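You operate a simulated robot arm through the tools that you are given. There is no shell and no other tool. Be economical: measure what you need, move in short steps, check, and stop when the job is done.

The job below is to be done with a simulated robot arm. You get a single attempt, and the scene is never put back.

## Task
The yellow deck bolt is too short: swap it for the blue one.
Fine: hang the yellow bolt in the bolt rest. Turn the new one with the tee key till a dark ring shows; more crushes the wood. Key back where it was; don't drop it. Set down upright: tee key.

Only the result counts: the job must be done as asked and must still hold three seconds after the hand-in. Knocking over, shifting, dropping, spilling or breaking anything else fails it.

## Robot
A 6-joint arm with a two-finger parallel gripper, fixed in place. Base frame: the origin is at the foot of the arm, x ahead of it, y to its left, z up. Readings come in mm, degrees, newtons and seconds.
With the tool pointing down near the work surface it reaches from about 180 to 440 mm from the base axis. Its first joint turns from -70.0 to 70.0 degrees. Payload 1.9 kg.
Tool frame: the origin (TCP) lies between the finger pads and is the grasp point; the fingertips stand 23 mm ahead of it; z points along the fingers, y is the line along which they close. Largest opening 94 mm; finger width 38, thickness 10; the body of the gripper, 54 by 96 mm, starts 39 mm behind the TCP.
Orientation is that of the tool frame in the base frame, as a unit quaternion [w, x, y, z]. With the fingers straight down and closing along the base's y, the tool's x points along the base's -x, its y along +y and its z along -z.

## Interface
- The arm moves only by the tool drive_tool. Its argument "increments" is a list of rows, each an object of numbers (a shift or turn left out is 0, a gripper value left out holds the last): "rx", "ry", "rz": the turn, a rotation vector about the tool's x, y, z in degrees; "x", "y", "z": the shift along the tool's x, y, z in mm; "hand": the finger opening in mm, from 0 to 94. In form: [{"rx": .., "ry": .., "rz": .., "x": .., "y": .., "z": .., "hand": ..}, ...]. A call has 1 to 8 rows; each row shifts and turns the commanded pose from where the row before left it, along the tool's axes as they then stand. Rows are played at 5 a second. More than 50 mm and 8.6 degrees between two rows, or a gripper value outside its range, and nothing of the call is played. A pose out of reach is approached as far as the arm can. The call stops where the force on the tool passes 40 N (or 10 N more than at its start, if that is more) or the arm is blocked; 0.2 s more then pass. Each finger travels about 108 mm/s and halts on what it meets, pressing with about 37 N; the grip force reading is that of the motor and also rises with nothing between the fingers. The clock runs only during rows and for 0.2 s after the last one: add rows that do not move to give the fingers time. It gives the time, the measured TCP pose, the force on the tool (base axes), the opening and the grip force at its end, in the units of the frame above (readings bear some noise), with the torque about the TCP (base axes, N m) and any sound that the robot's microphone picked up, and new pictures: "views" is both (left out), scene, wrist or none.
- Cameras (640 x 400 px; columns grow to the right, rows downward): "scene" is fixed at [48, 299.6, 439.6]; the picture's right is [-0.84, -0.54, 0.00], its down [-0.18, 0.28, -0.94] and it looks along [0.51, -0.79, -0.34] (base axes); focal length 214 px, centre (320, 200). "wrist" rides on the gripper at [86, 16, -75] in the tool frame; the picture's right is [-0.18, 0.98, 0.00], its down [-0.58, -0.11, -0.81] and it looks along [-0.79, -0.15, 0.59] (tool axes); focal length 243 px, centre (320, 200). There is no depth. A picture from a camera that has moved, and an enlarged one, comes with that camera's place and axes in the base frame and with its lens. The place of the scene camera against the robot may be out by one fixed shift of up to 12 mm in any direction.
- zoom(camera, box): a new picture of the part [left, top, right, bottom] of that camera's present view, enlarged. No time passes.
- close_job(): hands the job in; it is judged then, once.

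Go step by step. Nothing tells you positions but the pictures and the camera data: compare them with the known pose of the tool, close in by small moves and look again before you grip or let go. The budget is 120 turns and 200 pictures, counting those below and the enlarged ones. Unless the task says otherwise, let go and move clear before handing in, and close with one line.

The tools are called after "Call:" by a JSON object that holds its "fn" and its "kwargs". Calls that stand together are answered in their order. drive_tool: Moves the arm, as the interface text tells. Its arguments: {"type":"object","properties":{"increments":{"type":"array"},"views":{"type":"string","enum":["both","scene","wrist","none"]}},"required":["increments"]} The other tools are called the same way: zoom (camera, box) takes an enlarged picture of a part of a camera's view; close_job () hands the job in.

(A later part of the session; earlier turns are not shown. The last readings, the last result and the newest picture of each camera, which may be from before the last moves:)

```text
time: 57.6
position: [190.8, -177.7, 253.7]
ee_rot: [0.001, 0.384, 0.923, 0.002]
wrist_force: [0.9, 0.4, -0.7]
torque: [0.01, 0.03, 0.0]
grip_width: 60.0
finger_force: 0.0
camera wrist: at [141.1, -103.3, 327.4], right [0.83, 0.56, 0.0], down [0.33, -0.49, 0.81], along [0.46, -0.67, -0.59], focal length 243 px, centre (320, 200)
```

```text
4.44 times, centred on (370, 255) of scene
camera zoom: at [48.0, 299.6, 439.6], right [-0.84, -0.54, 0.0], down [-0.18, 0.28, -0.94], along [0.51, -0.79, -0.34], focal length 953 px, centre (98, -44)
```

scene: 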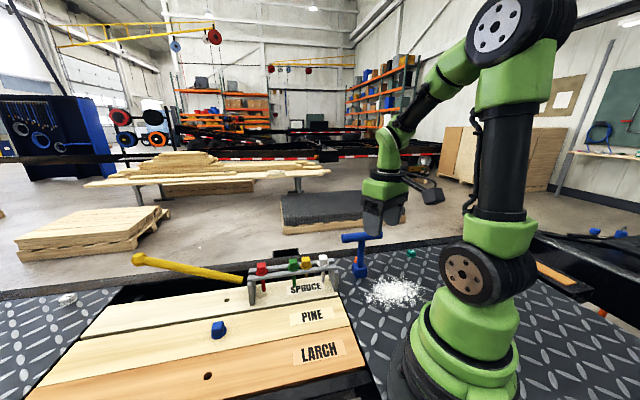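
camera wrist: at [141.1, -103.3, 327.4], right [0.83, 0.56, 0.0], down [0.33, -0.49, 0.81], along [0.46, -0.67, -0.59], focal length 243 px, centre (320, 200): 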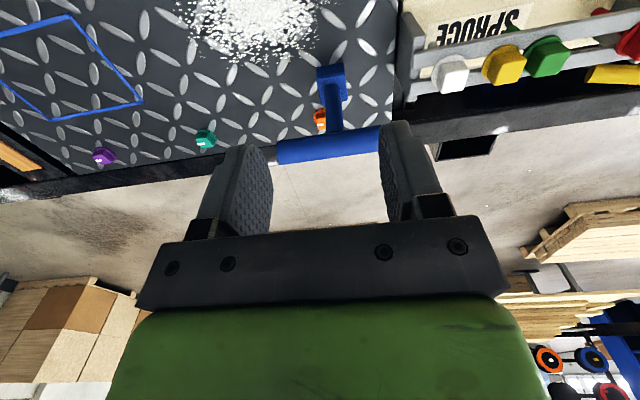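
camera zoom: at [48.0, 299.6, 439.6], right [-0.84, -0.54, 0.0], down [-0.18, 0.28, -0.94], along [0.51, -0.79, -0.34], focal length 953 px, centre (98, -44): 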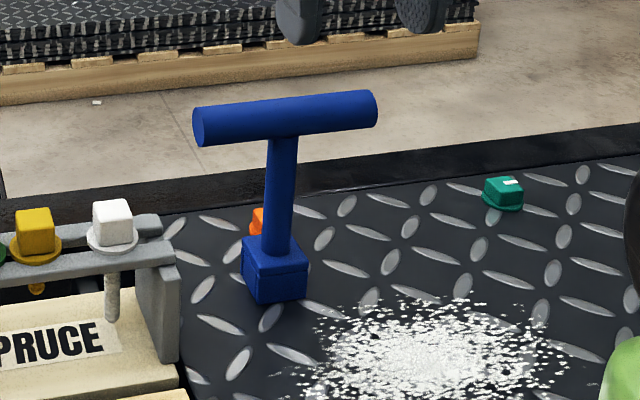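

The bar runs parallel to the boards (45°), as does the socket block. I'm going above it at yaw 45° for a second view to triangulate.

Call:
{"fn": "drive_tool", "kwargs": {"increments": [{"x": -34, "z": -15}, {"x": -34}, {"rz": -8}, {"rz": -8}, {"rz": -8}, {"rz": -8}, {"rz": -8}, {"rz": -8}], "views": "none"}}

Call:
{"fn": "drive_tool", "kwargs": {"increments": [{"rz": -8}, {"rz": -8}, {"rz": -8}, {"rz": -8}, {"rz": -8}, {"rz": -2.3}, {}], "views": "wrist"}}

Call:
{"fn": "zoom", "kwargs": {"camera": "wrist", "box": [240, 0, 400, 120]}}

```text
time: 59.4
position: [238.4, -224.1, 269.3]
ee_rot: [0.002, -0.027, 1.0, 0.0]
wrist_force: [-0.7, -0.1, -0.2]
torque: [-0.04, -0.02, 0.04]
grip_width: 60.2
finger_force: 0.1
```

```text
time: 61.0
position: [238.6, -223.5, 269.2]
ee_rot: [0.001, -0.385, 0.923, -0.001]
wrist_force: [-1.2, 0.6, 0.0]
torque: [0.02, 0.0, 0.0]
grip_width: 60.0
finger_force: 0.0
camera wrist: at [166.2, -274.2, 342.2], right [-0.57, 0.82, 0.0], down [0.48, 0.34, 0.81], along [0.66, 0.46, -0.59], focal length 243 px, centre (320, 200)
```

wrist: 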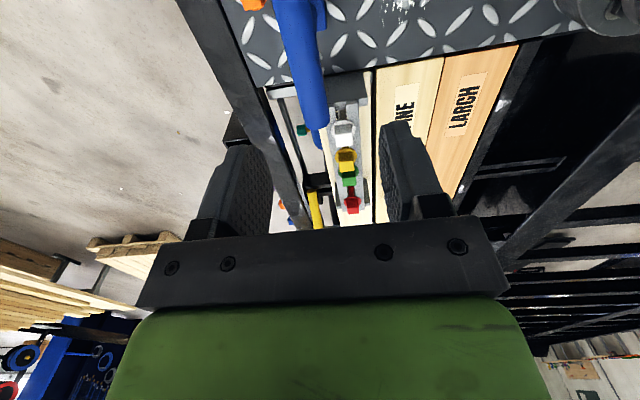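

```text
3.33 times, centred on (320, 60) of wrist
camera zoom: at [166.2, -274.2, 342.2], right [-0.57, 0.82, 0.0], down [0.48, 0.34, 0.81], along [0.66, 0.46, -0.59], focal length 809 px, centre (320, 667)
```

zoom: 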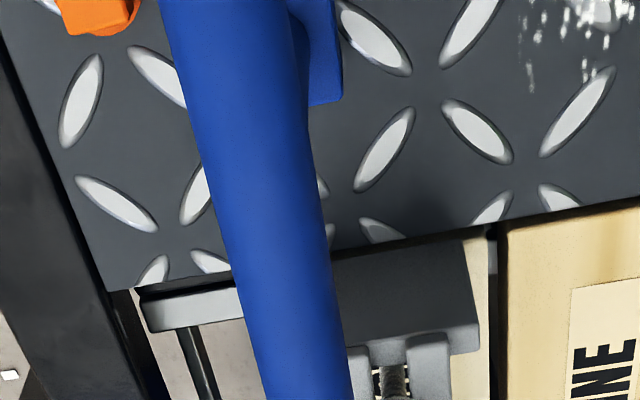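

Bar is at about z≈125–145 with some uncertainty. I'll back off along the bar direction to get the whole key in view.

Call:
{"fn": "drive_tool", "kwargs": {"increments": [{"x": 35, "y": -6}, {"x": 35, "y": -6}, {}], "views": "wrist"}}

Call:
{"fn": "zoom", "kwargs": {"camera": "wrist", "box": [220, 0, 420, 150]}}

Call:
{"fn": "zoom", "kwargs": {"camera": "scene", "box": [320, 200, 420, 290]}}

```text
time: 61.8
position: [199.3, -282.5, 269.3]
ee_rot: [0.002, -0.385, 0.923, -0.001]
wrist_force: [0.8, 0.0, -0.3]
torque: [0.01, -0.01, 0.0]
grip_width: 59.9
finger_force: 0.1
camera wrist: at [125.6, -332.0, 342.6], right [-0.57, 0.82, 0.0], down [0.48, 0.34, 0.81], along [0.67, 0.46, -0.59], focal length 243 px, centre (320, 200)
```

wrist: 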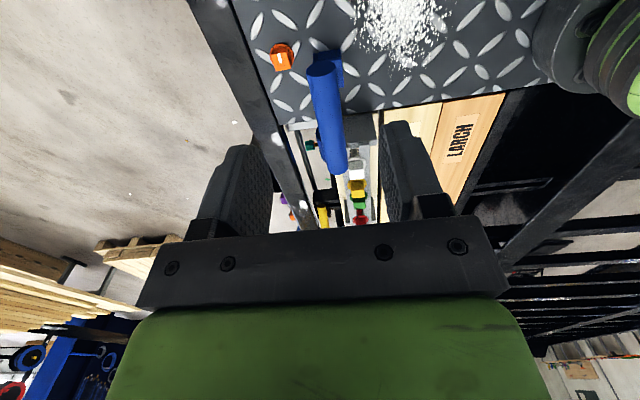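

```text
2.67 times, centred on (320, 75) of wrist
camera zoom: at [125.6, -332.0, 342.6], right [-0.57, 0.82, 0.0], down [0.48, 0.34, 0.81], along [0.67, 0.46, -0.59], focal length 647 px, centre (320, 533)
```

zoom: 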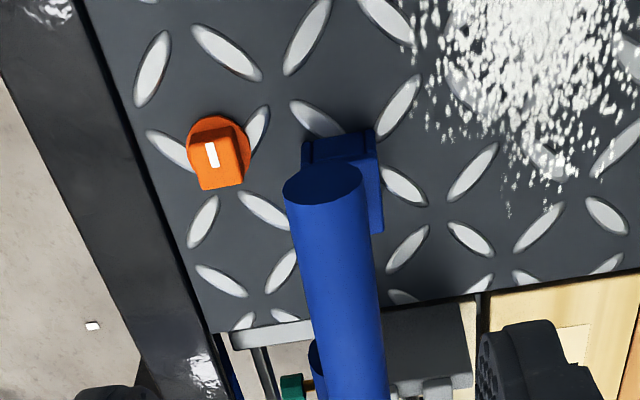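

```text
4.44 times, centred on (370, 245) of scene
camera zoom: at [48.0, 299.6, 439.6], right [-0.84, -0.54, 0.0], down [-0.18, 0.28, -0.94], along [0.51, -0.79, -0.34], focal length 953 px, centre (98, 0)
```

zoom: 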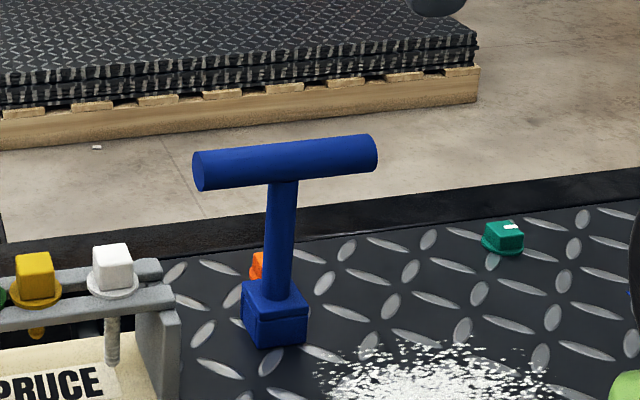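

The key is resolved: centre (252,-233), bar axis z≈136, bar about 24 mm thick and 125 mm long, along 45°. I'm moving over its centre and lowering partway.

Call:
{"fn": "drive_tool", "kwargs": {"increments": [{"x": -36, "y": -1.3}, {"x": -36, "y": -1.3}, {"z": 40}, {"z": 34}, {}], "views": "wrist"}}

Call:
{"fn": "zoom", "kwargs": {"camera": "scene", "box": [320, 200, 420, 290]}}

```text
time: 63.0
position: [251.8, -232.5, 193.9]
ee_rot: [0.002, -0.384, 0.923, -0.001]
wrist_force: [-0.7, -0.2, 0.1]
torque: [0.03, 0.0, 0.0]
grip_width: 60.1
finger_force: 0.0
camera wrist: at [178.4, -282.7, 267.7], right [-0.57, 0.82, 0.0], down [0.48, 0.34, 0.81], along [0.67, 0.46, -0.59], focal length 243 px, centre (320, 200)
```

wrist: 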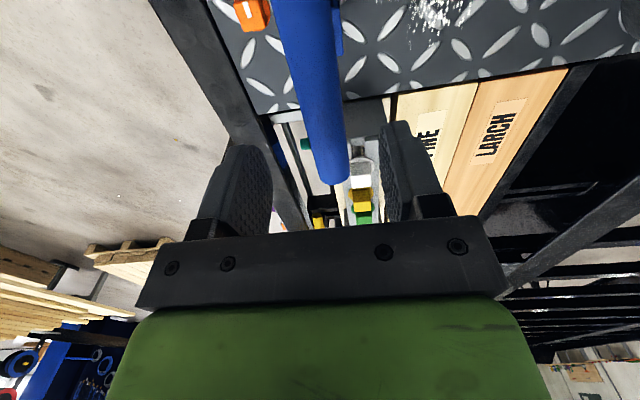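

```text
4.44 times, centred on (370, 245) of scene
camera zoom: at [48.0, 299.6, 439.6], right [-0.84, -0.54, 0.0], down [-0.18, 0.28, -0.94], along [0.51, -0.79, -0.34], focal length 953 px, centre (98, 0)
```

zoom: 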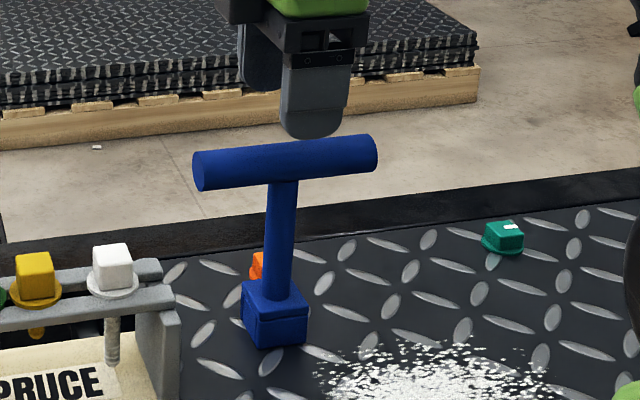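

Aligned with the bar centre in both views. I'm lowering around the bar.

Call:
{"fn": "drive_tool", "kwargs": {"increments": [{"z": 15}, {"z": 15}, {"z": 12}, {}], "views": "wrist"}}

Call:
{"fn": "zoom", "kwargs": {"camera": "scene", "box": [320, 200, 420, 290]}}

```text
time: 64.0
position: [249.6, -233.1, 153.4]
ee_rot: [0.002, -0.384, 0.923, 0.0]
wrist_force: [0.3, 0.2, 0.0]
torque: [-0.01, -0.01, 0.01]
grip_width: 60.0
finger_force: 0.0
camera wrist: at [178.2, -283.1, 226.3], right [-0.57, 0.82, 0.0], down [0.48, 0.34, 0.81], along [0.67, 0.46, -0.59], focal length 243 px, centre (320, 200)
```

wrist: 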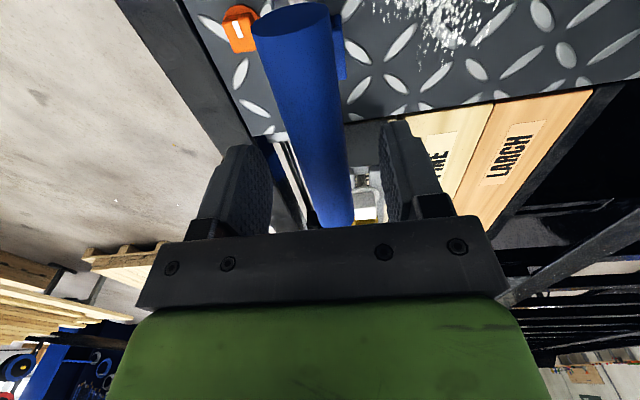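

```text
4.44 times, centred on (370, 245) of scene
camera zoom: at [48.0, 299.6, 439.6], right [-0.84, -0.54, 0.0], down [-0.18, 0.28, -0.94], along [0.51, -0.79, -0.34], focal length 953 px, centre (98, 0)
```

zoom: 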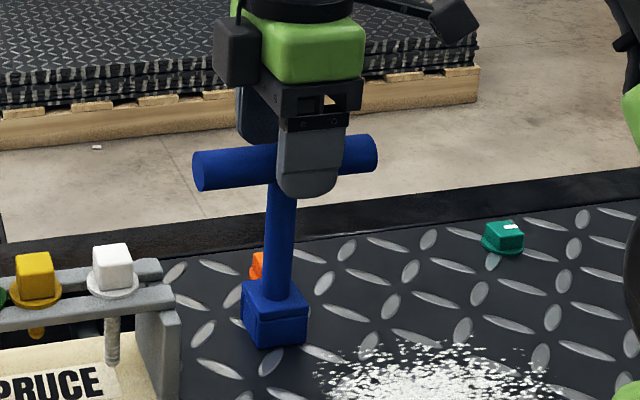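

The bar is centred between the fingers in both directions. Lowering to bar height and closing slowly.

Call:
{"fn": "drive_tool", "kwargs": {"increments": [{"z": 9}, {"z": 9}, {"hand": 40}, {"hand": 32}, {"hand": 28}, {"hand": 15}, {}, {}], "views": "wrist"}}

Call:
{"fn": "zoom", "kwargs": {"camera": "scene", "box": [320, 200, 420, 290]}}

```text
time: 65.8
position: [250.7, -232.8, 135.9]
ee_rot: [0.002, -0.384, 0.923, 0.0]
wrist_force: [0.3, 0.0, -0.3]
torque: [-0.01, -0.01, 0.06]
grip_width: 25.3
finger_force: 36.6
camera wrist: at [178.3, -283.6, 208.6], right [-0.57, 0.82, 0.0], down [0.48, 0.34, 0.81], along [0.67, 0.46, -0.59], focal length 243 px, centre (320, 200)
```

wrist: 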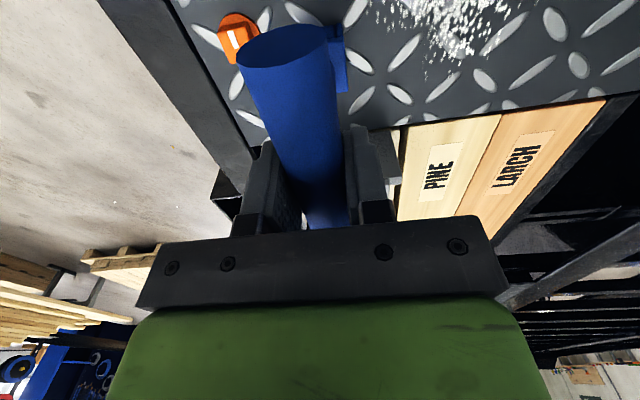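

```text
4.44 times, centred on (370, 245) of scene
camera zoom: at [48.0, 299.6, 439.6], right [-0.84, -0.54, 0.0], down [-0.18, 0.28, -0.94], along [0.51, -0.79, -0.34], focal length 953 px, centre (98, 0)
```

zoom: 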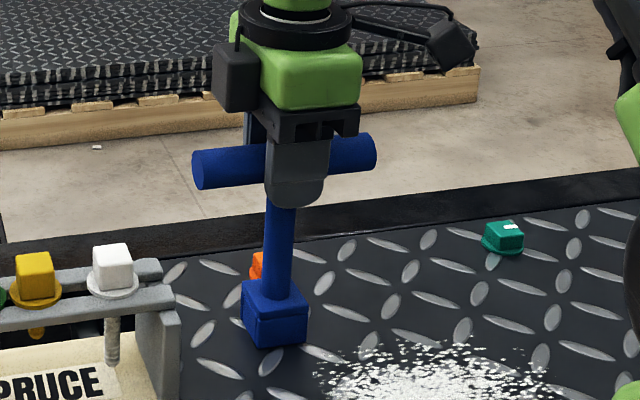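

The key is gripped at 25.3 mm (home pose TCP 250.7,-232.8,135.9). Lifting gently first.

Call:
{"fn": "drive_tool", "kwargs": {"increments": [{"z": -3}, {"z": -6}, {"z": -12}, {"z": -18}, {"z": -20}, {"z": -20}, {"z": -12}, {}], "views": "wrist"}}

Call:
{"fn": "zoom", "kwargs": {"camera": "scene", "box": [300, 160, 440, 290]}}

```text
time: 67.6
position: [250.7, -234.7, 226.8]
ee_rot: [0.002, -0.384, 0.923, 0.0]
wrist_force: [0.8, 0.1, -4.0]
torque: [0.01, 0.03, -0.03]
grip_width: 25.6
finger_force: 36.7
camera wrist: at [177.8, -283.9, 299.7], right [-0.57, 0.82, 0.0], down [0.48, 0.34, 0.81], along [0.67, 0.46, -0.59], focal length 243 px, centre (320, 200)
```

wrist: 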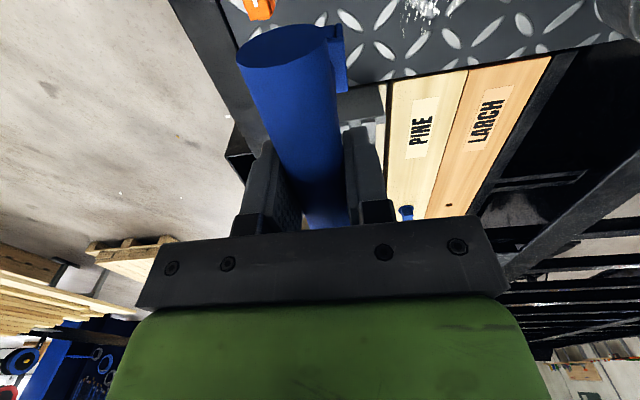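

```text
3.08 times, centred on (370, 225) of scene
camera zoom: at [48.0, 299.6, 439.6], right [-0.84, -0.54, 0.0], down [-0.18, 0.28, -0.94], along [0.51, -0.79, -0.34], focal length 660 px, centre (166, 123)
```

zoom: 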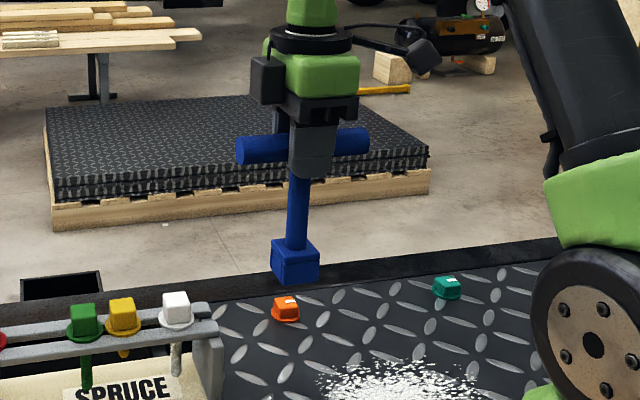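

The key is held firmly and vertically. I'm raising further and travelling around the end of the rest.

Call:
{"fn": "drive_tool", "kwargs": {"increments": [{"z": -15}, {"z": -20}, {"x": -12, "y": 12}, {"x": -20, "y": 25}, {"x": -25, "y": 30}, {"x": -30, "y": 30}, {"x": -35, "y": 28}, {"x": -35, "y": 26}], "views": "none"}}

Call:
{"fn": "drive_tool", "kwargs": {"increments": [{"x": -35}, {"x": -35}, {"x": -25}, {"x": -11}, {"z": 15}, {"z": 25}, {"z": 15}, {}], "views": "both"}}

```text
time: 69.4
position: [253.4, -14.6, 262.3]
ee_rot: [0.003, -0.384, 0.923, 0.0]
wrist_force: [-0.4, 0.7, -2.9]
torque: [0.02, -0.01, 0.02]
grip_width: 25.1
finger_force: 36.9
```

```text
time: 71.2
position: [328.6, 60.9, 204.5]
ee_rot: [0.002, -0.385, 0.923, 0.0]
wrist_force: [0.4, 0.0, -2.6]
torque: [-0.02, -0.01, -0.01]
grip_width: 25.1
finger_force: 38.0
camera wrist: at [256.2, 10.1, 279.2], right [-0.57, 0.82, 0.0], down [0.48, 0.34, 0.81], along [0.67, 0.46, -0.59], focal length 243 px, centre (320, 200)
```

scene: 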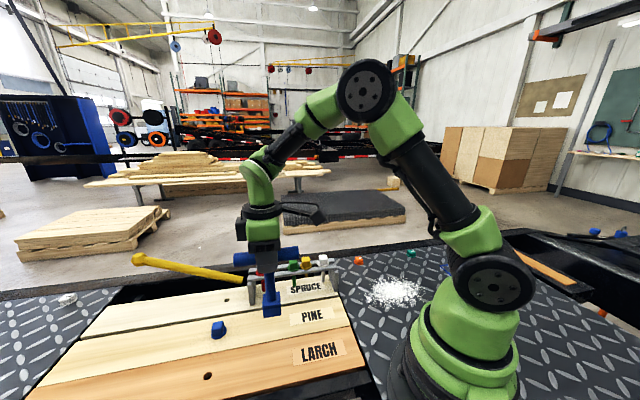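
wrist: 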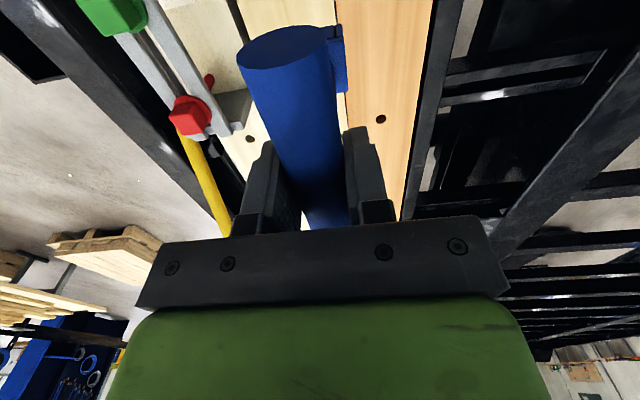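

The key hides the bolt in the wrist view, so I'll servo with the scene camera. I'm moving near the blue bolt with the key bottom about 40 mm above the board.

Call:
{"fn": "drive_tool", "kwargs": {"increments": [{"x": -20, "y": -9.5, "rz": 0.3}, {"x": -30, "y": -10}, {"x": -30, "y": -10}, {"x": -25}, {"x": -15}, {"z": 10}, {"z": 10}, {}], "views": "both"}}

Call:
{"fn": "zoom", "kwargs": {"camera": "scene", "box": [186, 290, 250, 346]}}

```text
time: 73.0
position: [434.9, 123.1, 186.5]
ee_rot: [0.001, -0.382, 0.924, 0.0]
wrist_force: [-0.1, 0.8, -2.4]
torque: [0.01, 0.02, 0.0]
grip_width: 25.3
finger_force: 36.9
camera wrist: at [361.7, 73.9, 260.4], right [-0.56, 0.83, 0.0], down [0.49, 0.33, 0.81], along [0.67, 0.46, -0.59], focal length 243 px, centre (320, 200)
```

scene: 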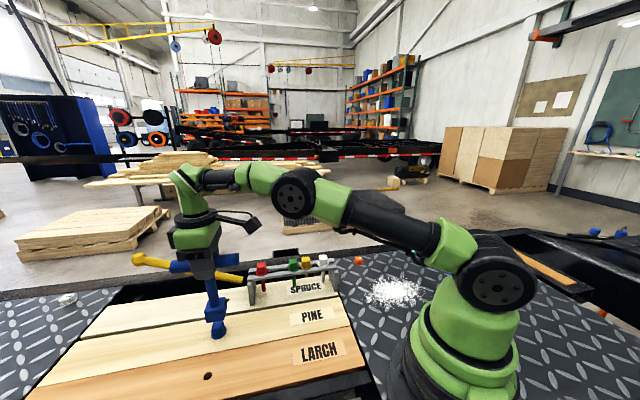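
wrist: 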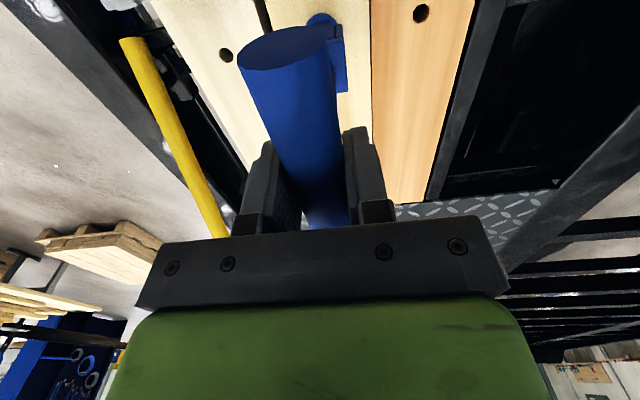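

```text
7.14 times, centred on (218, 318) of scene
camera zoom: at [48.0, 299.6, 439.6], right [-0.84, -0.54, 0.0], down [-0.18, 0.28, -0.94], along [0.51, -0.79, -0.34], focal length 1532 px, centre (1049, -643)
```

zoom: 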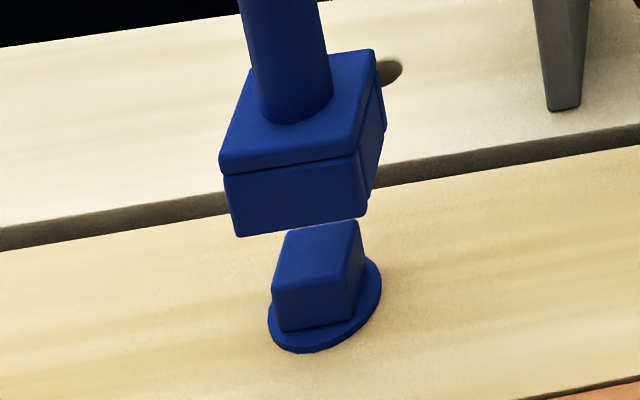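

I can see the socket block directly above the bolt. Zooming for precise alignment.

Call:
{"fn": "zoom", "kwargs": {"camera": "scene", "box": [198, 300, 232, 326]}}

Call:
{"fn": "zoom", "kwargs": {"camera": "scene", "box": [198, 316, 232, 342]}}

Call:
{"fn": "zoom", "kwargs": {"camera": "scene", "box": [190, 270, 234, 304]}}

Call:
{"fn": "zoom", "kwargs": {"camera": "wrist", "box": [290, 0, 360, 50]}}

```text
15.38 times, centred on (215, 313) of scene
camera zoom: at [48.0, 299.6, 439.6], right [-0.84, -0.54, 0.0], down [-0.18, 0.28, -0.94], along [0.51, -0.79, -0.34], focal length 3300 px, centre (1935, -1538)
```

zoom: 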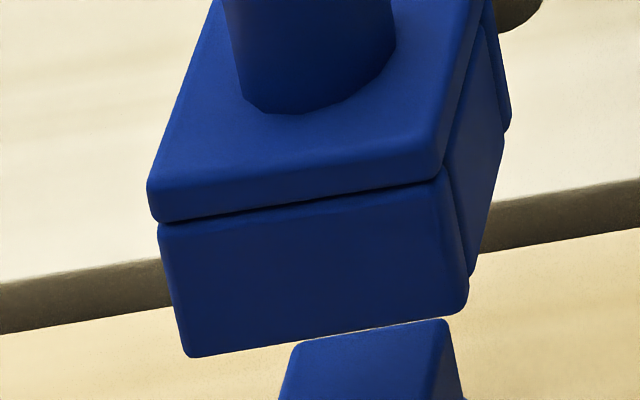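

```text
15.38 times, centred on (215, 329) of scene
camera zoom: at [48.0, 299.6, 439.6], right [-0.84, -0.54, 0.0], down [-0.18, 0.28, -0.94], along [0.51, -0.79, -0.34], focal length 3300 px, centre (1935, -1785)
```

zoom: 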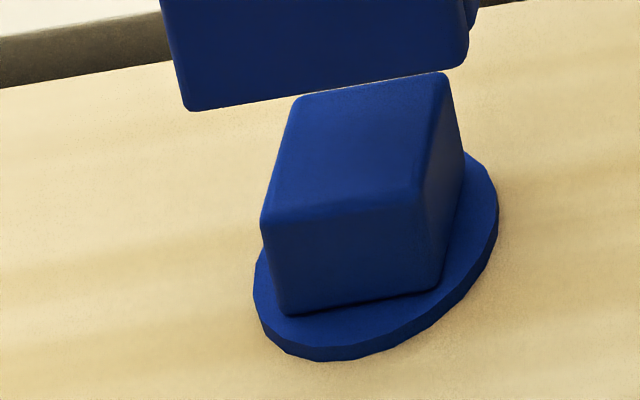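

```text
11.76 times, centred on (212, 287) of scene
camera zoom: at [48.0, 299.6, 439.6], right [-0.84, -0.54, 0.0], down [-0.18, 0.28, -0.94], along [0.51, -0.79, -0.34], focal length 2523 px, centre (1591, -824)
```

zoom: 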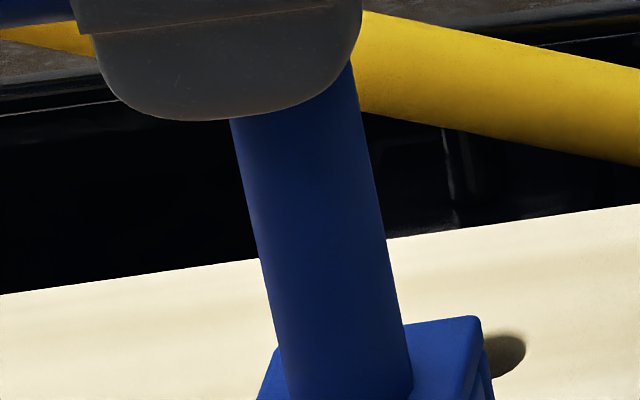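

```text
8.00 times, centred on (325, 25) of wrist
camera zoom: at [361.7, 73.9, 260.4], right [-0.56, 0.83, 0.0], down [0.49, 0.33, 0.81], along [0.67, 0.46, -0.59], focal length 1941 px, centre (280, 1600)
```

zoom: 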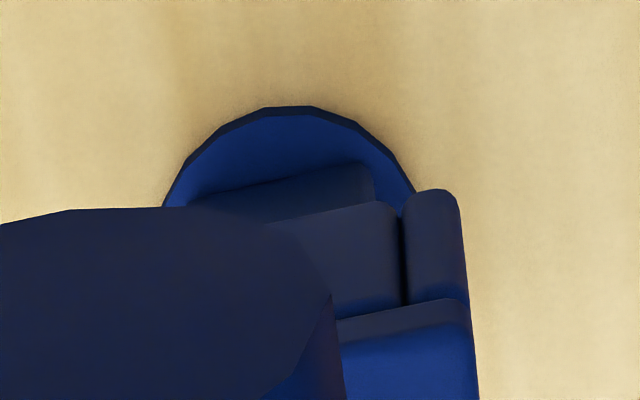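

The key needs to go about 4.6 mm forward and 0.5 mm sideways. Correcting and lowering 18 mm, then re-measuring.

Call:
{"fn": "drive_tool", "kwargs": {"increments": [{"x": -4.6, "y": 0.5}, {"z": 9}, {"z": 9}, {}], "views": "none"}}

Call:
{"fn": "zoom", "kwargs": {"camera": "scene", "box": [198, 312, 232, 338]}}

Call:
{"fn": "zoom", "kwargs": {"camera": "wrist", "box": [290, 0, 360, 50]}}

```text
time: 74.0
position: [438.6, 126.6, 169.4]
ee_rot: [0.002, -0.382, 0.924, 0.0]
wrist_force: [0.5, 0.2, -2.8]
torque: [0.0, -0.01, -0.03]
grip_width: 25.2
finger_force: 37.2
```

```text
15.38 times, centred on (215, 325) of scene
camera zoom: at [48.0, 299.6, 439.6], right [-0.84, -0.54, 0.0], down [-0.18, 0.28, -0.94], along [0.51, -0.79, -0.34], focal length 3300 px, centre (1935, -1723)
```

zoom: 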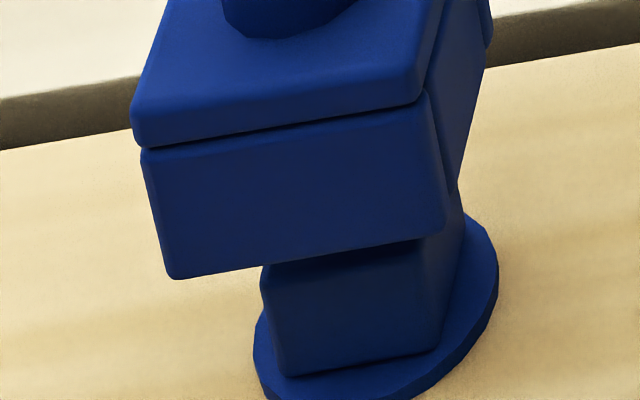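

```text
8.00 times, centred on (325, 25) of wrist
camera zoom: at [364.7, 77.8, 242.5], right [-0.56, 0.83, 0.0], down [0.49, 0.33, 0.81], along [0.67, 0.45, -0.59], focal length 1941 px, centre (280, 1600)
```

zoom: 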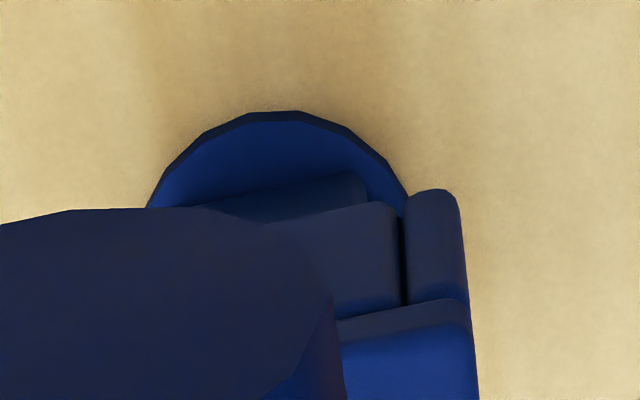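

Now aligned within about 0.5 mm. I'm lowering the socket to just over the head.

Call:
{"fn": "drive_tool", "kwargs": {"increments": [{"x": 0.5, "z": 3}, {"z": 3}, {"z": 2}, {}], "views": "none"}}

Call:
{"fn": "zoom", "kwargs": {"camera": "scene", "box": [198, 312, 232, 338]}}

Call:
{"fn": "zoom", "kwargs": {"camera": "wrist", "box": [290, 0, 360, 50]}}

```text
time: 75.0
position: [437.4, 127.6, 161.1]
ee_rot: [0.001, -0.382, 0.924, -0.001]
wrist_force: [-0.5, -1.1, -3.1]
torque: [0.0, 0.01, 0.0]
grip_width: 25.3
finger_force: 36.7
```

```text
15.38 times, centred on (215, 325) of scene
camera zoom: at [48.0, 299.6, 439.6], right [-0.84, -0.54, 0.0], down [-0.18, 0.28, -0.94], along [0.51, -0.79, -0.34], focal length 3300 px, centre (1935, -1723)
```

zoom: 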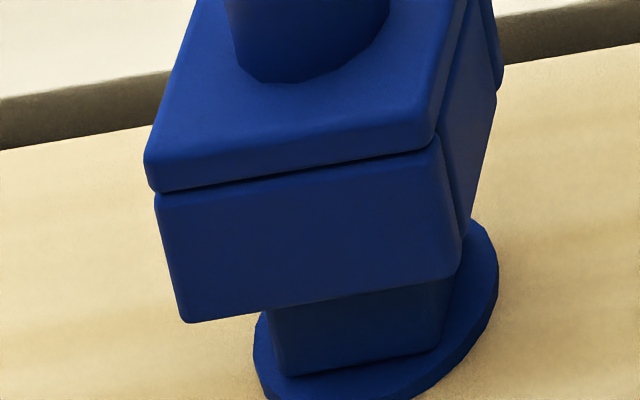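

```text
8.00 times, centred on (325, 25) of wrist
camera zoom: at [364.5, 77.6, 234.3], right [-0.56, 0.83, 0.0], down [0.49, 0.33, 0.81], along [0.67, 0.45, -0.59], focal length 1941 px, centre (280, 1600)
```

zoom: 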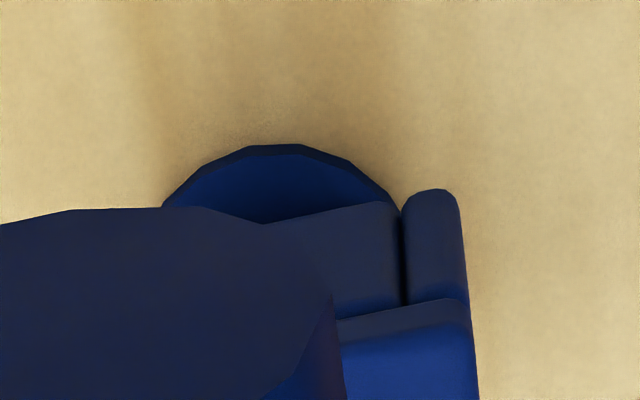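

Alignment is holding. I'm easing the socket onto the head.

Call:
{"fn": "drive_tool", "kwargs": {"increments": [{"z": 1.5}, {"z": 1.5}, {"z": 1.5}, {"z": 1.5}, {}], "views": "none"}}

Call:
{"fn": "zoom", "kwargs": {"camera": "scene", "box": [198, 312, 232, 338]}}

```text
time: 76.2
position: [437.6, 126.0, 155.4]
ee_rot: [0.002, -0.382, 0.924, -0.001]
wrist_force: [-1.3, -0.1, -2.7]
torque: [0.01, 0.03, -0.02]
grip_width: 25.6
finger_force: 36.9
```

```text
15.38 times, centred on (215, 325) of scene
camera zoom: at [48.0, 299.6, 439.6], right [-0.84, -0.54, 0.0], down [-0.18, 0.28, -0.94], along [0.51, -0.79, -0.34], focal length 3300 px, centre (1935, -1723)
```

zoom: 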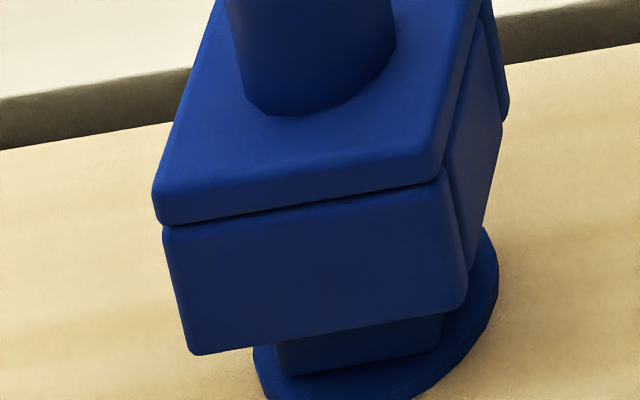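

The head has entered the socket with no contact force. Continuing down.

Call:
{"fn": "drive_tool", "kwargs": {"increments": [{"z": 2}, {"z": 2}, {"z": 2}, {"z": 2}, {"z": 1.5}, {}], "views": "none"}}

Call:
{"fn": "zoom", "kwargs": {"camera": "scene", "box": [198, 312, 232, 338]}}

```text
time: 77.6
position: [437.9, 128.4, 145.4]
ee_rot: [0.001, -0.381, 0.924, 0.001]
wrist_force: [-0.1, 1.1, -2.5]
torque: [-0.01, 0.02, -0.01]
grip_width: 25.4
finger_force: 36.8
```

```text
15.38 times, centred on (215, 325) of scene
camera zoom: at [48.0, 299.6, 439.6], right [-0.84, -0.54, 0.0], down [-0.18, 0.28, -0.94], along [0.51, -0.79, -0.34], focal length 3300 px, centre (1935, -1723)
```

zoom: 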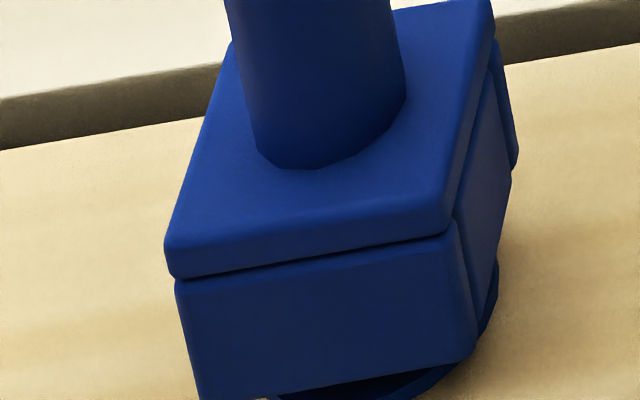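

Call:
{"fn": "drive_tool", "kwargs": {"increments": [{"z": 1.5}, {"z": 1.5}, {"z": 1}, {}], "views": "both"}}

Call:
{"fn": "zoom", "kwargs": {"camera": "scene", "box": [194, 312, 238, 346]}}

Call:
{"fn": "zoom", "kwargs": {"camera": "wrist", "box": [290, 0, 360, 50]}}

```text
time: 78.6
position: [437.4, 126.6, 141.3]
ee_rot: [0.002, -0.382, 0.924, 0.0]
wrist_force: [-1.4, 0.1, -2.7]
torque: [0.0, 0.0, 0.0]
grip_width: 25.1
finger_force: 36.5
camera wrist: at [364.3, 77.8, 214.7], right [-0.56, 0.83, 0.0], down [0.49, 0.33, 0.81], along [0.67, 0.45, -0.59], focal length 243 px, centre (320, 200)
```

scene: 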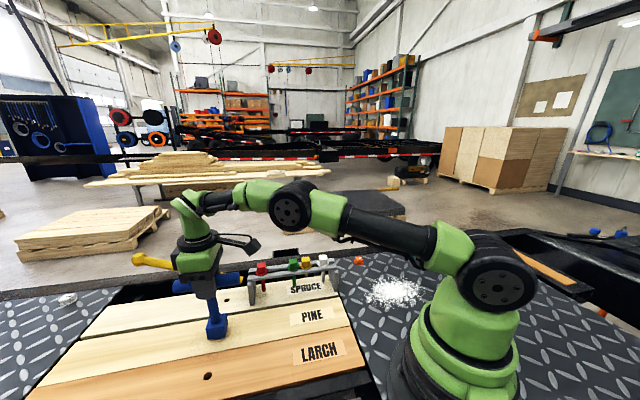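
wrist: 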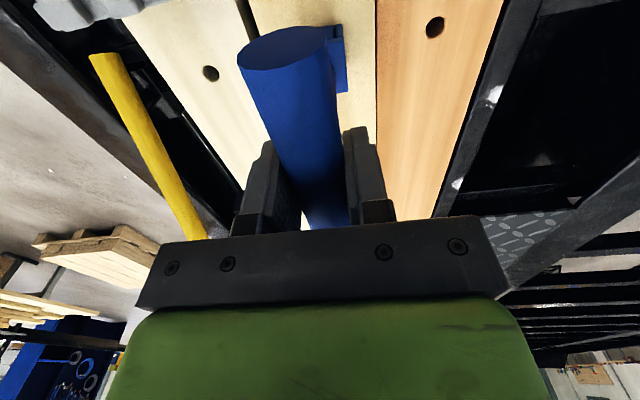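

```text
11.76 times, centred on (216, 329) of scene
camera zoom: at [48.0, 299.6, 439.6], right [-0.84, -0.54, 0.0], down [-0.18, 0.28, -0.94], along [0.51, -0.79, -0.34], focal length 2523 px, centre (1544, -1318)
```

zoom: 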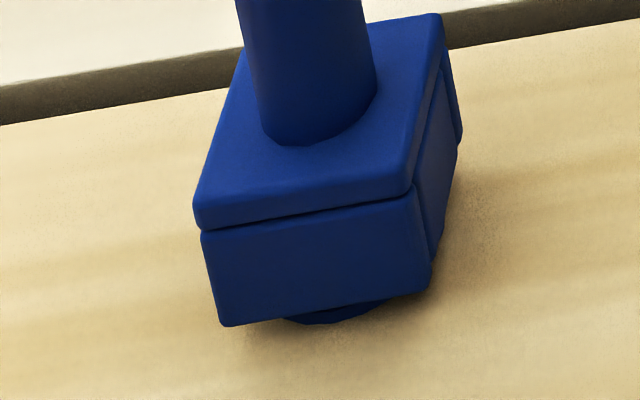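

```text
8.00 times, centred on (325, 25) of wrist
camera zoom: at [364.3, 77.8, 214.7], right [-0.56, 0.83, 0.0], down [0.49, 0.33, 0.81], along [0.67, 0.45, -0.59], focal length 1941 px, centre (280, 1600)
```

zoom: 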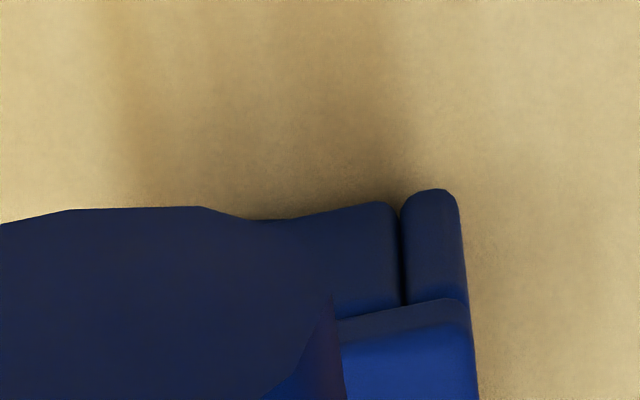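

The socket is well over the head. Now I turn clockwise in small steps, watching torque and looking for the ring.

Call:
{"fn": "drive_tool", "kwargs": {"increments": [{"rz": 4}, {"rz": 4}, {"rz": 4}, {"rz": 4}, {}], "views": "none"}}

Call:
{"fn": "zoom", "kwargs": {"camera": "scene", "box": [194, 312, 238, 346]}}

```text
time: 79.8
position: [438.0, 126.4, 139.8]
ee_rot: [0.002, -0.249, 0.968, 0.001]
wrist_force: [-0.7, 0.2, -3.6]
torque: [-0.06, 0.05, -0.02]
grip_width: 25.2
finger_force: 37.0
```

```text
11.76 times, centred on (216, 329) of scene
camera zoom: at [48.0, 299.6, 439.6], right [-0.84, -0.54, 0.0], down [-0.18, 0.28, -0.94], along [0.51, -0.79, -0.34], focal length 2523 px, centre (1544, -1318)
```

zoom: 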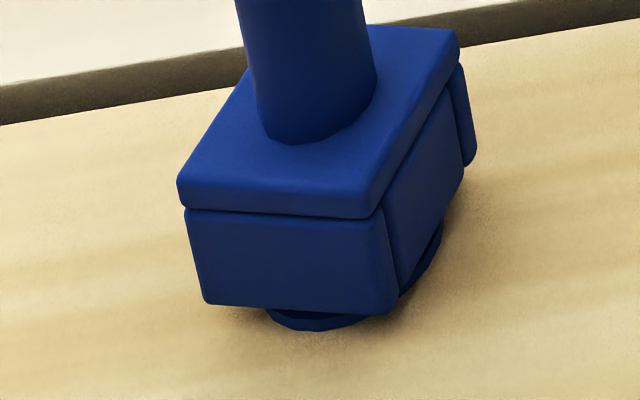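

Call:
{"fn": "drive_tool", "kwargs": {"increments": [{"rz": 4}, {"rz": 4}, {"rz": 4}, {"rz": 4}, {}], "views": "none"}}

Call:
{"fn": "zoom", "kwargs": {"camera": "scene", "box": [194, 312, 238, 346]}}

```text
time: 81.0
position: [437.8, 127.2, 141.2]
ee_rot: [0.002, -0.112, 0.994, 0.0]
wrist_force: [0.3, 0.0, -3.1]
torque: [0.02, -0.02, -0.01]
grip_width: 25.3
finger_force: 37.1
```

```text
11.76 times, centred on (216, 329) of scene
camera zoom: at [48.0, 299.6, 439.6], right [-0.84, -0.54, 0.0], down [-0.18, 0.28, -0.94], along [0.51, -0.79, -0.34], focal length 2523 px, centre (1544, -1318)
```

zoom: 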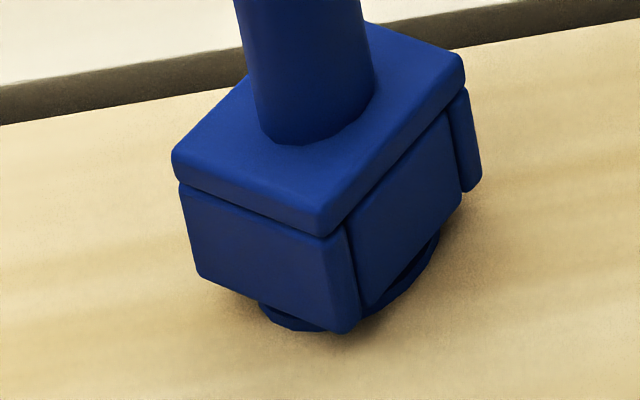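

Call:
{"fn": "drive_tool", "kwargs": {"increments": [{"rz": 4}, {"rz": 4}, {"rz": 4}, {"rz": 4}, {}], "views": "none"}}

Call:
{"fn": "zoom", "kwargs": {"camera": "scene", "box": [194, 312, 238, 346]}}

```text
time: 82.2
position: [437.2, 126.6, 141.7]
ee_rot: [0.002, 0.027, 1.0, -0.001]
wrist_force: [-0.8, -0.8, -2.3]
torque: [-0.02, 0.02, 0.01]
grip_width: 25.1
finger_force: 37.1
```

```text
11.76 times, centred on (216, 329) of scene
camera zoom: at [48.0, 299.6, 439.6], right [-0.84, -0.54, 0.0], down [-0.18, 0.28, -0.94], along [0.51, -0.79, -0.34], focal length 2523 px, centre (1544, -1318)
```

zoom: 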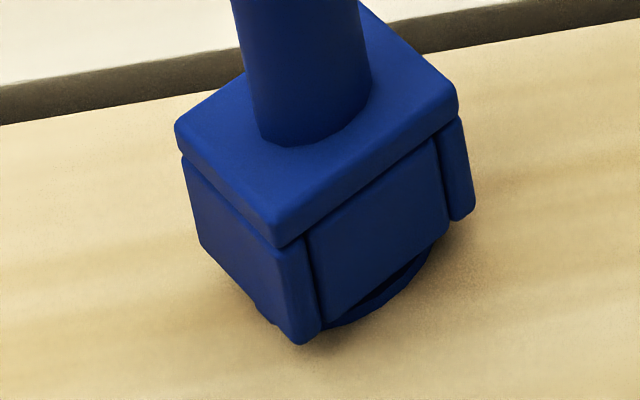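

No resistance and no ring yet at 48°. Continuing.

Call:
{"fn": "drive_tool", "kwargs": {"increments": [{"rz": 4}, {"rz": 4}, {"rz": 4}, {}], "views": "none"}}

Call:
{"fn": "zoom", "kwargs": {"camera": "scene", "box": [194, 312, 238, 346]}}

```text
time: 83.2
position: [436.7, 126.8, 141.8]
ee_rot: [0.001, 0.131, 0.991, 0.002]
wrist_force: [-0.1, 0.0, -3.4]
torque: [-0.01, 0.02, -0.01]
grip_width: 25.6
finger_force: 36.6
```

```text
11.76 times, centred on (216, 329) of scene
camera zoom: at [48.0, 299.6, 439.6], right [-0.84, -0.54, 0.0], down [-0.18, 0.28, -0.94], along [0.51, -0.79, -0.34], focal length 2523 px, centre (1544, -1318)
```

zoom: 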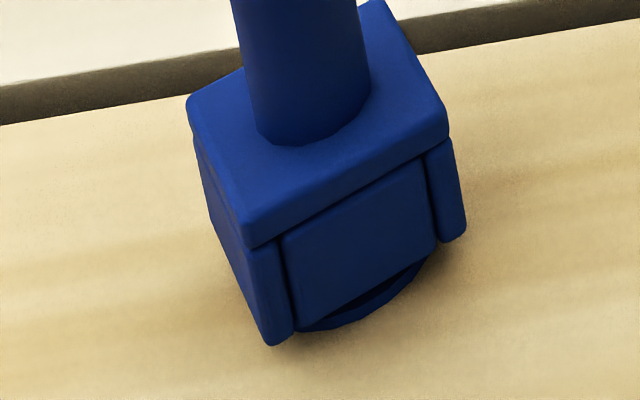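

Call:
{"fn": "drive_tool", "kwargs": {"increments": [{"rz": 4}, {"rz": 4}, {}], "views": "none"}}

Call:
{"fn": "zoom", "kwargs": {"camera": "scene", "box": [194, 312, 238, 346]}}

```text
time: 84.0
position: [437.7, 126.8, 141.7]
ee_rot: [0.002, 0.2, 0.98, 0.001]
wrist_force: [-0.2, 1.0, -2.4]
torque: [-0.02, -0.03, 0.03]
grip_width: 25.2
finger_force: 37.2
```

```text
11.76 times, centred on (216, 329) of scene
camera zoom: at [48.0, 299.6, 439.6], right [-0.84, -0.54, 0.0], down [-0.18, 0.28, -0.94], along [0.51, -0.79, -0.34], focal length 2523 px, centre (1544, -1318)
```

zoom: 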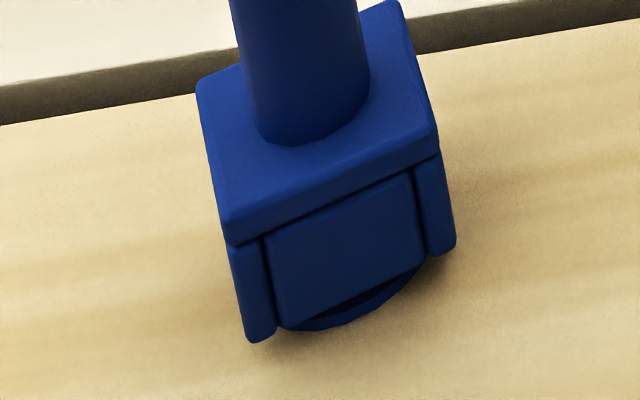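

Call:
{"fn": "drive_tool", "kwargs": {"increments": [{"rz": 4}, {"rz": 4}, {}], "views": "none"}}

Call:
{"fn": "zoom", "kwargs": {"camera": "scene", "box": [194, 312, 238, 346]}}

```text
time: 84.8
position: [436.3, 127.1, 141.8]
ee_rot: [0.001, 0.268, 0.963, 0.0]
wrist_force: [0.1, -0.7, -2.7]
torque: [0.03, -0.06, 0.01]
grip_width: 25.1
finger_force: 36.7
```

```text
11.76 times, centred on (216, 329) of scene
camera zoom: at [48.0, 299.6, 439.6], right [-0.84, -0.54, 0.0], down [-0.18, 0.28, -0.94], along [0.51, -0.79, -0.34], focal length 2523 px, centre (1544, -1318)
```

zoom: 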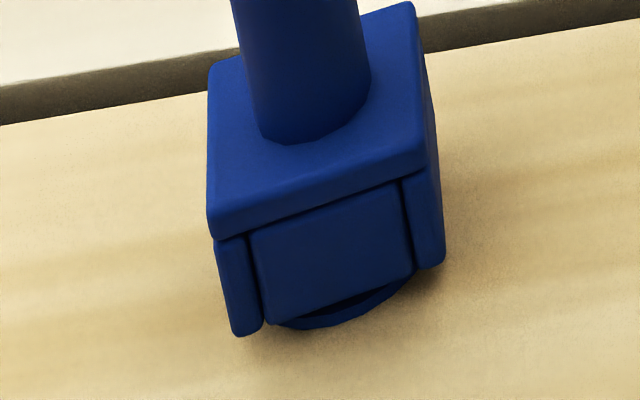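

76° with no torque yet. Continuing in steps, watching for torque.

Call:
{"fn": "drive_tool", "kwargs": {"increments": [{"rz": 4}, {"rz": 4}, {"rz": 4}, {"rz": 4}, {}], "views": "none"}}

Call:
{"fn": "zoom", "kwargs": {"camera": "scene", "box": [194, 312, 238, 346]}}

```text
time: 86.0
position: [437.5, 126.2, 141.7]
ee_rot: [0.002, 0.4, 0.917, 0.001]
wrist_force: [-0.3, 0.2, -2.5]
torque: [0.02, -0.06, 0.06]
grip_width: 25.2
finger_force: 37.0
```

```text
11.76 times, centred on (216, 329) of scene
camera zoom: at [48.0, 299.6, 439.6], right [-0.84, -0.54, 0.0], down [-0.18, 0.28, -0.94], along [0.51, -0.79, -0.34], focal length 2523 px, centre (1544, -1318)
```

zoom: 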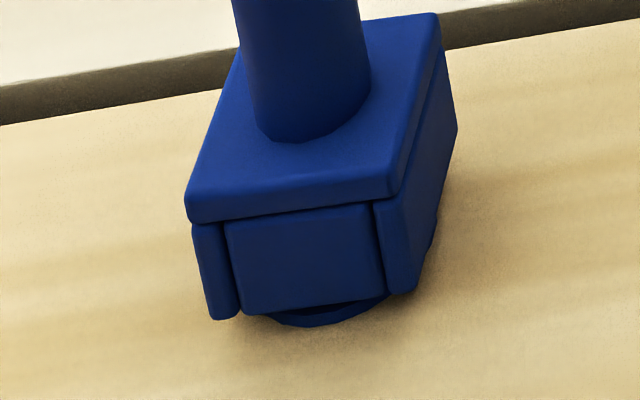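

Call:
{"fn": "drive_tool", "kwargs": {"increments": [{"rz": 4}, {"rz": 4}, {}], "views": "none"}}

Call:
{"fn": "zoom", "kwargs": {"camera": "scene", "box": [194, 312, 238, 346]}}

```text
time: 86.8
position: [436.7, 128.1, 141.2]
ee_rot: [0.001, 0.463, 0.886, 0.001]
wrist_force: [-0.6, 0.7, -3.7]
torque: [0.01, 0.03, 0.01]
grip_width: 25.4
finger_force: 36.7
```

```text
11.76 times, centred on (216, 329) of scene
camera zoom: at [48.0, 299.6, 439.6], right [-0.84, -0.54, 0.0], down [-0.18, 0.28, -0.94], along [0.51, -0.79, -0.34], focal length 2523 px, centre (1544, -1318)
```

zoom: 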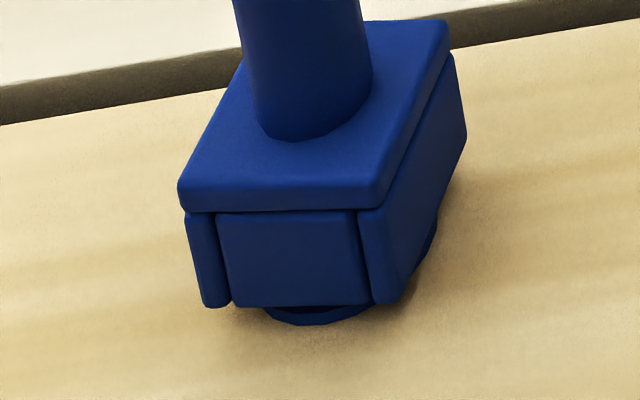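

Call:
{"fn": "drive_tool", "kwargs": {"increments": [{"rz": 4}, {"rz": 4}, {"rz": 4}, {"rz": 4}, {}], "views": "none"}}

Call:
{"fn": "zoom", "kwargs": {"camera": "scene", "box": [194, 312, 238, 346]}}

```text
time: 88.0
position: [438.6, 127.5, 141.3]
ee_rot: [0.001, 0.581, 0.814, 0.002]
wrist_force: [0.2, 0.0, -2.2]
torque: [-0.01, -0.09, 0.02]
grip_width: 25.1
finger_force: 36.8
```

```text
11.76 times, centred on (216, 329) of scene
camera zoom: at [48.0, 299.6, 439.6], right [-0.84, -0.54, 0.0], down [-0.18, 0.28, -0.94], along [0.51, -0.79, -0.34], focal length 2523 px, centre (1544, -1318)
```

zoom: 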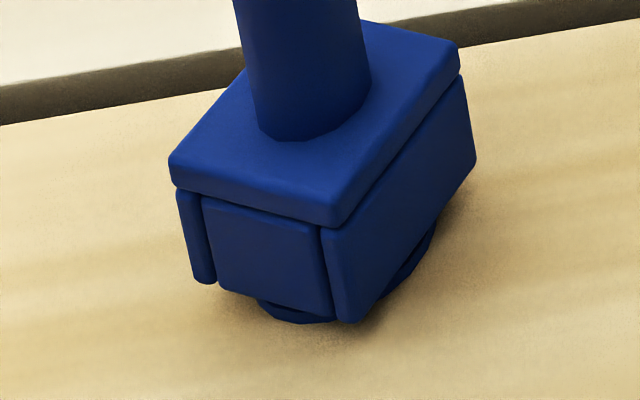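

Call:
{"fn": "drive_tool", "kwargs": {"increments": [{"rz": 4}, {"rz": 4}, {"rz": 4}, {"rz": 4}, {}], "views": "none"}}

Call:
{"fn": "zoom", "kwargs": {"camera": "scene", "box": [194, 312, 238, 346]}}

```text
time: 89.2
position: [436.3, 126.7, 141.1]
ee_rot: [0.001, 0.689, 0.724, 0.001]
wrist_force: [-1.0, -0.3, -4.3]
torque: [-0.02, 0.04, 0.0]
grip_width: 25.4
finger_force: 37.0
```

```text
11.76 times, centred on (216, 329) of scene
camera zoom: at [48.0, 299.6, 439.6], right [-0.84, -0.54, 0.0], down [-0.18, 0.28, -0.94], along [0.51, -0.79, -0.34], focal length 2523 px, centre (1544, -1318)
```

zoom: 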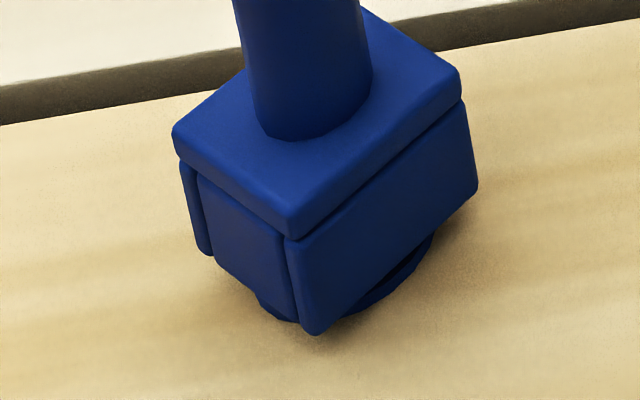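

132° and still no torque. I'll lift the key to check whether the bolt has really turned and whether a ring is hidden beneath.

Call:
{"fn": "drive_tool", "kwargs": {"increments": [{"z": -5}, {"z": -8}, {"z": -8}, {"z": -8}, {}], "views": "none"}}

Call:
{"fn": "zoom", "kwargs": {"camera": "scene", "box": [194, 312, 238, 346]}}

```text
time: 90.4
position: [436.8, 126.9, 169.7]
ee_rot: [0.001, 0.689, 0.725, 0.001]
wrist_force: [0.5, -0.1, -3.5]
torque: [0.0, 0.04, -0.01]
grip_width: 25.2
finger_force: 37.1
```

```text
11.76 times, centred on (216, 329) of scene
camera zoom: at [48.0, 299.6, 439.6], right [-0.84, -0.54, 0.0], down [-0.18, 0.28, -0.94], along [0.51, -0.79, -0.34], focal length 2523 px, centre (1544, -1318)
```

zoom: 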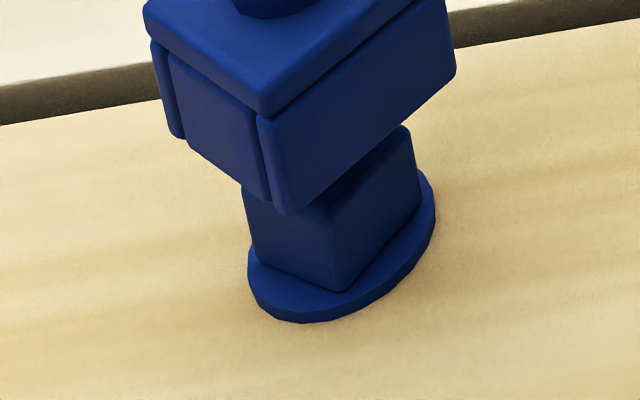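

The bolt does turn with the key and the flange is on the board, but there is no ring yet. I'll lower again and keep turning.

Call:
{"fn": "drive_tool", "kwargs": {"increments": [{"z": 8}, {"z": 8}, {"z": 8}, {"z": 5}, {"z": 1}, {"rz": 4}, {"rz": 4}, {}], "views": "none"}}

Call:
{"fn": "drive_tool", "kwargs": {"increments": [{"rz": 4}, {"rz": 4}, {"rz": 4}, {}], "views": "none"}}

Call:
{"fn": "zoom", "kwargs": {"camera": "scene", "box": [194, 312, 238, 346]}}

```text
time: 92.2
position: [436.2, 127.3, 140.2]
ee_rot: [0.0, 0.738, 0.675, 0.002]
wrist_force: [-2.1, 2.8, 19.5]
torque: [0.6, -0.09, 0.07]
grip_width: 25.4
finger_force: 37.1
```

```text
time: 93.2
position: [436.4, 128.1, 140.8]
ee_rot: [0.001, 0.804, 0.594, 0.002]
wrist_force: [-0.5, 3.7, 11.0]
torque: [0.57, -0.13, 0.06]
grip_width: 25.3
finger_force: 37.2
```

```text
11.76 times, centred on (216, 329) of scene
camera zoom: at [47.9, 299.6, 439.6], right [-0.84, -0.54, 0.0], down [-0.18, 0.28, -0.94], along [0.51, -0.79, -0.34], focal length 2523 px, centre (1544, -1318)
```

zoom: 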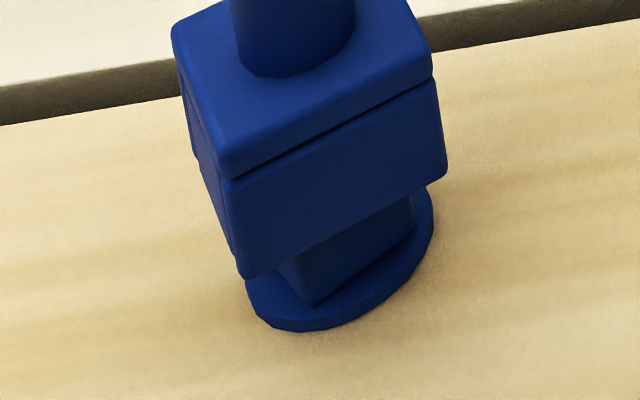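

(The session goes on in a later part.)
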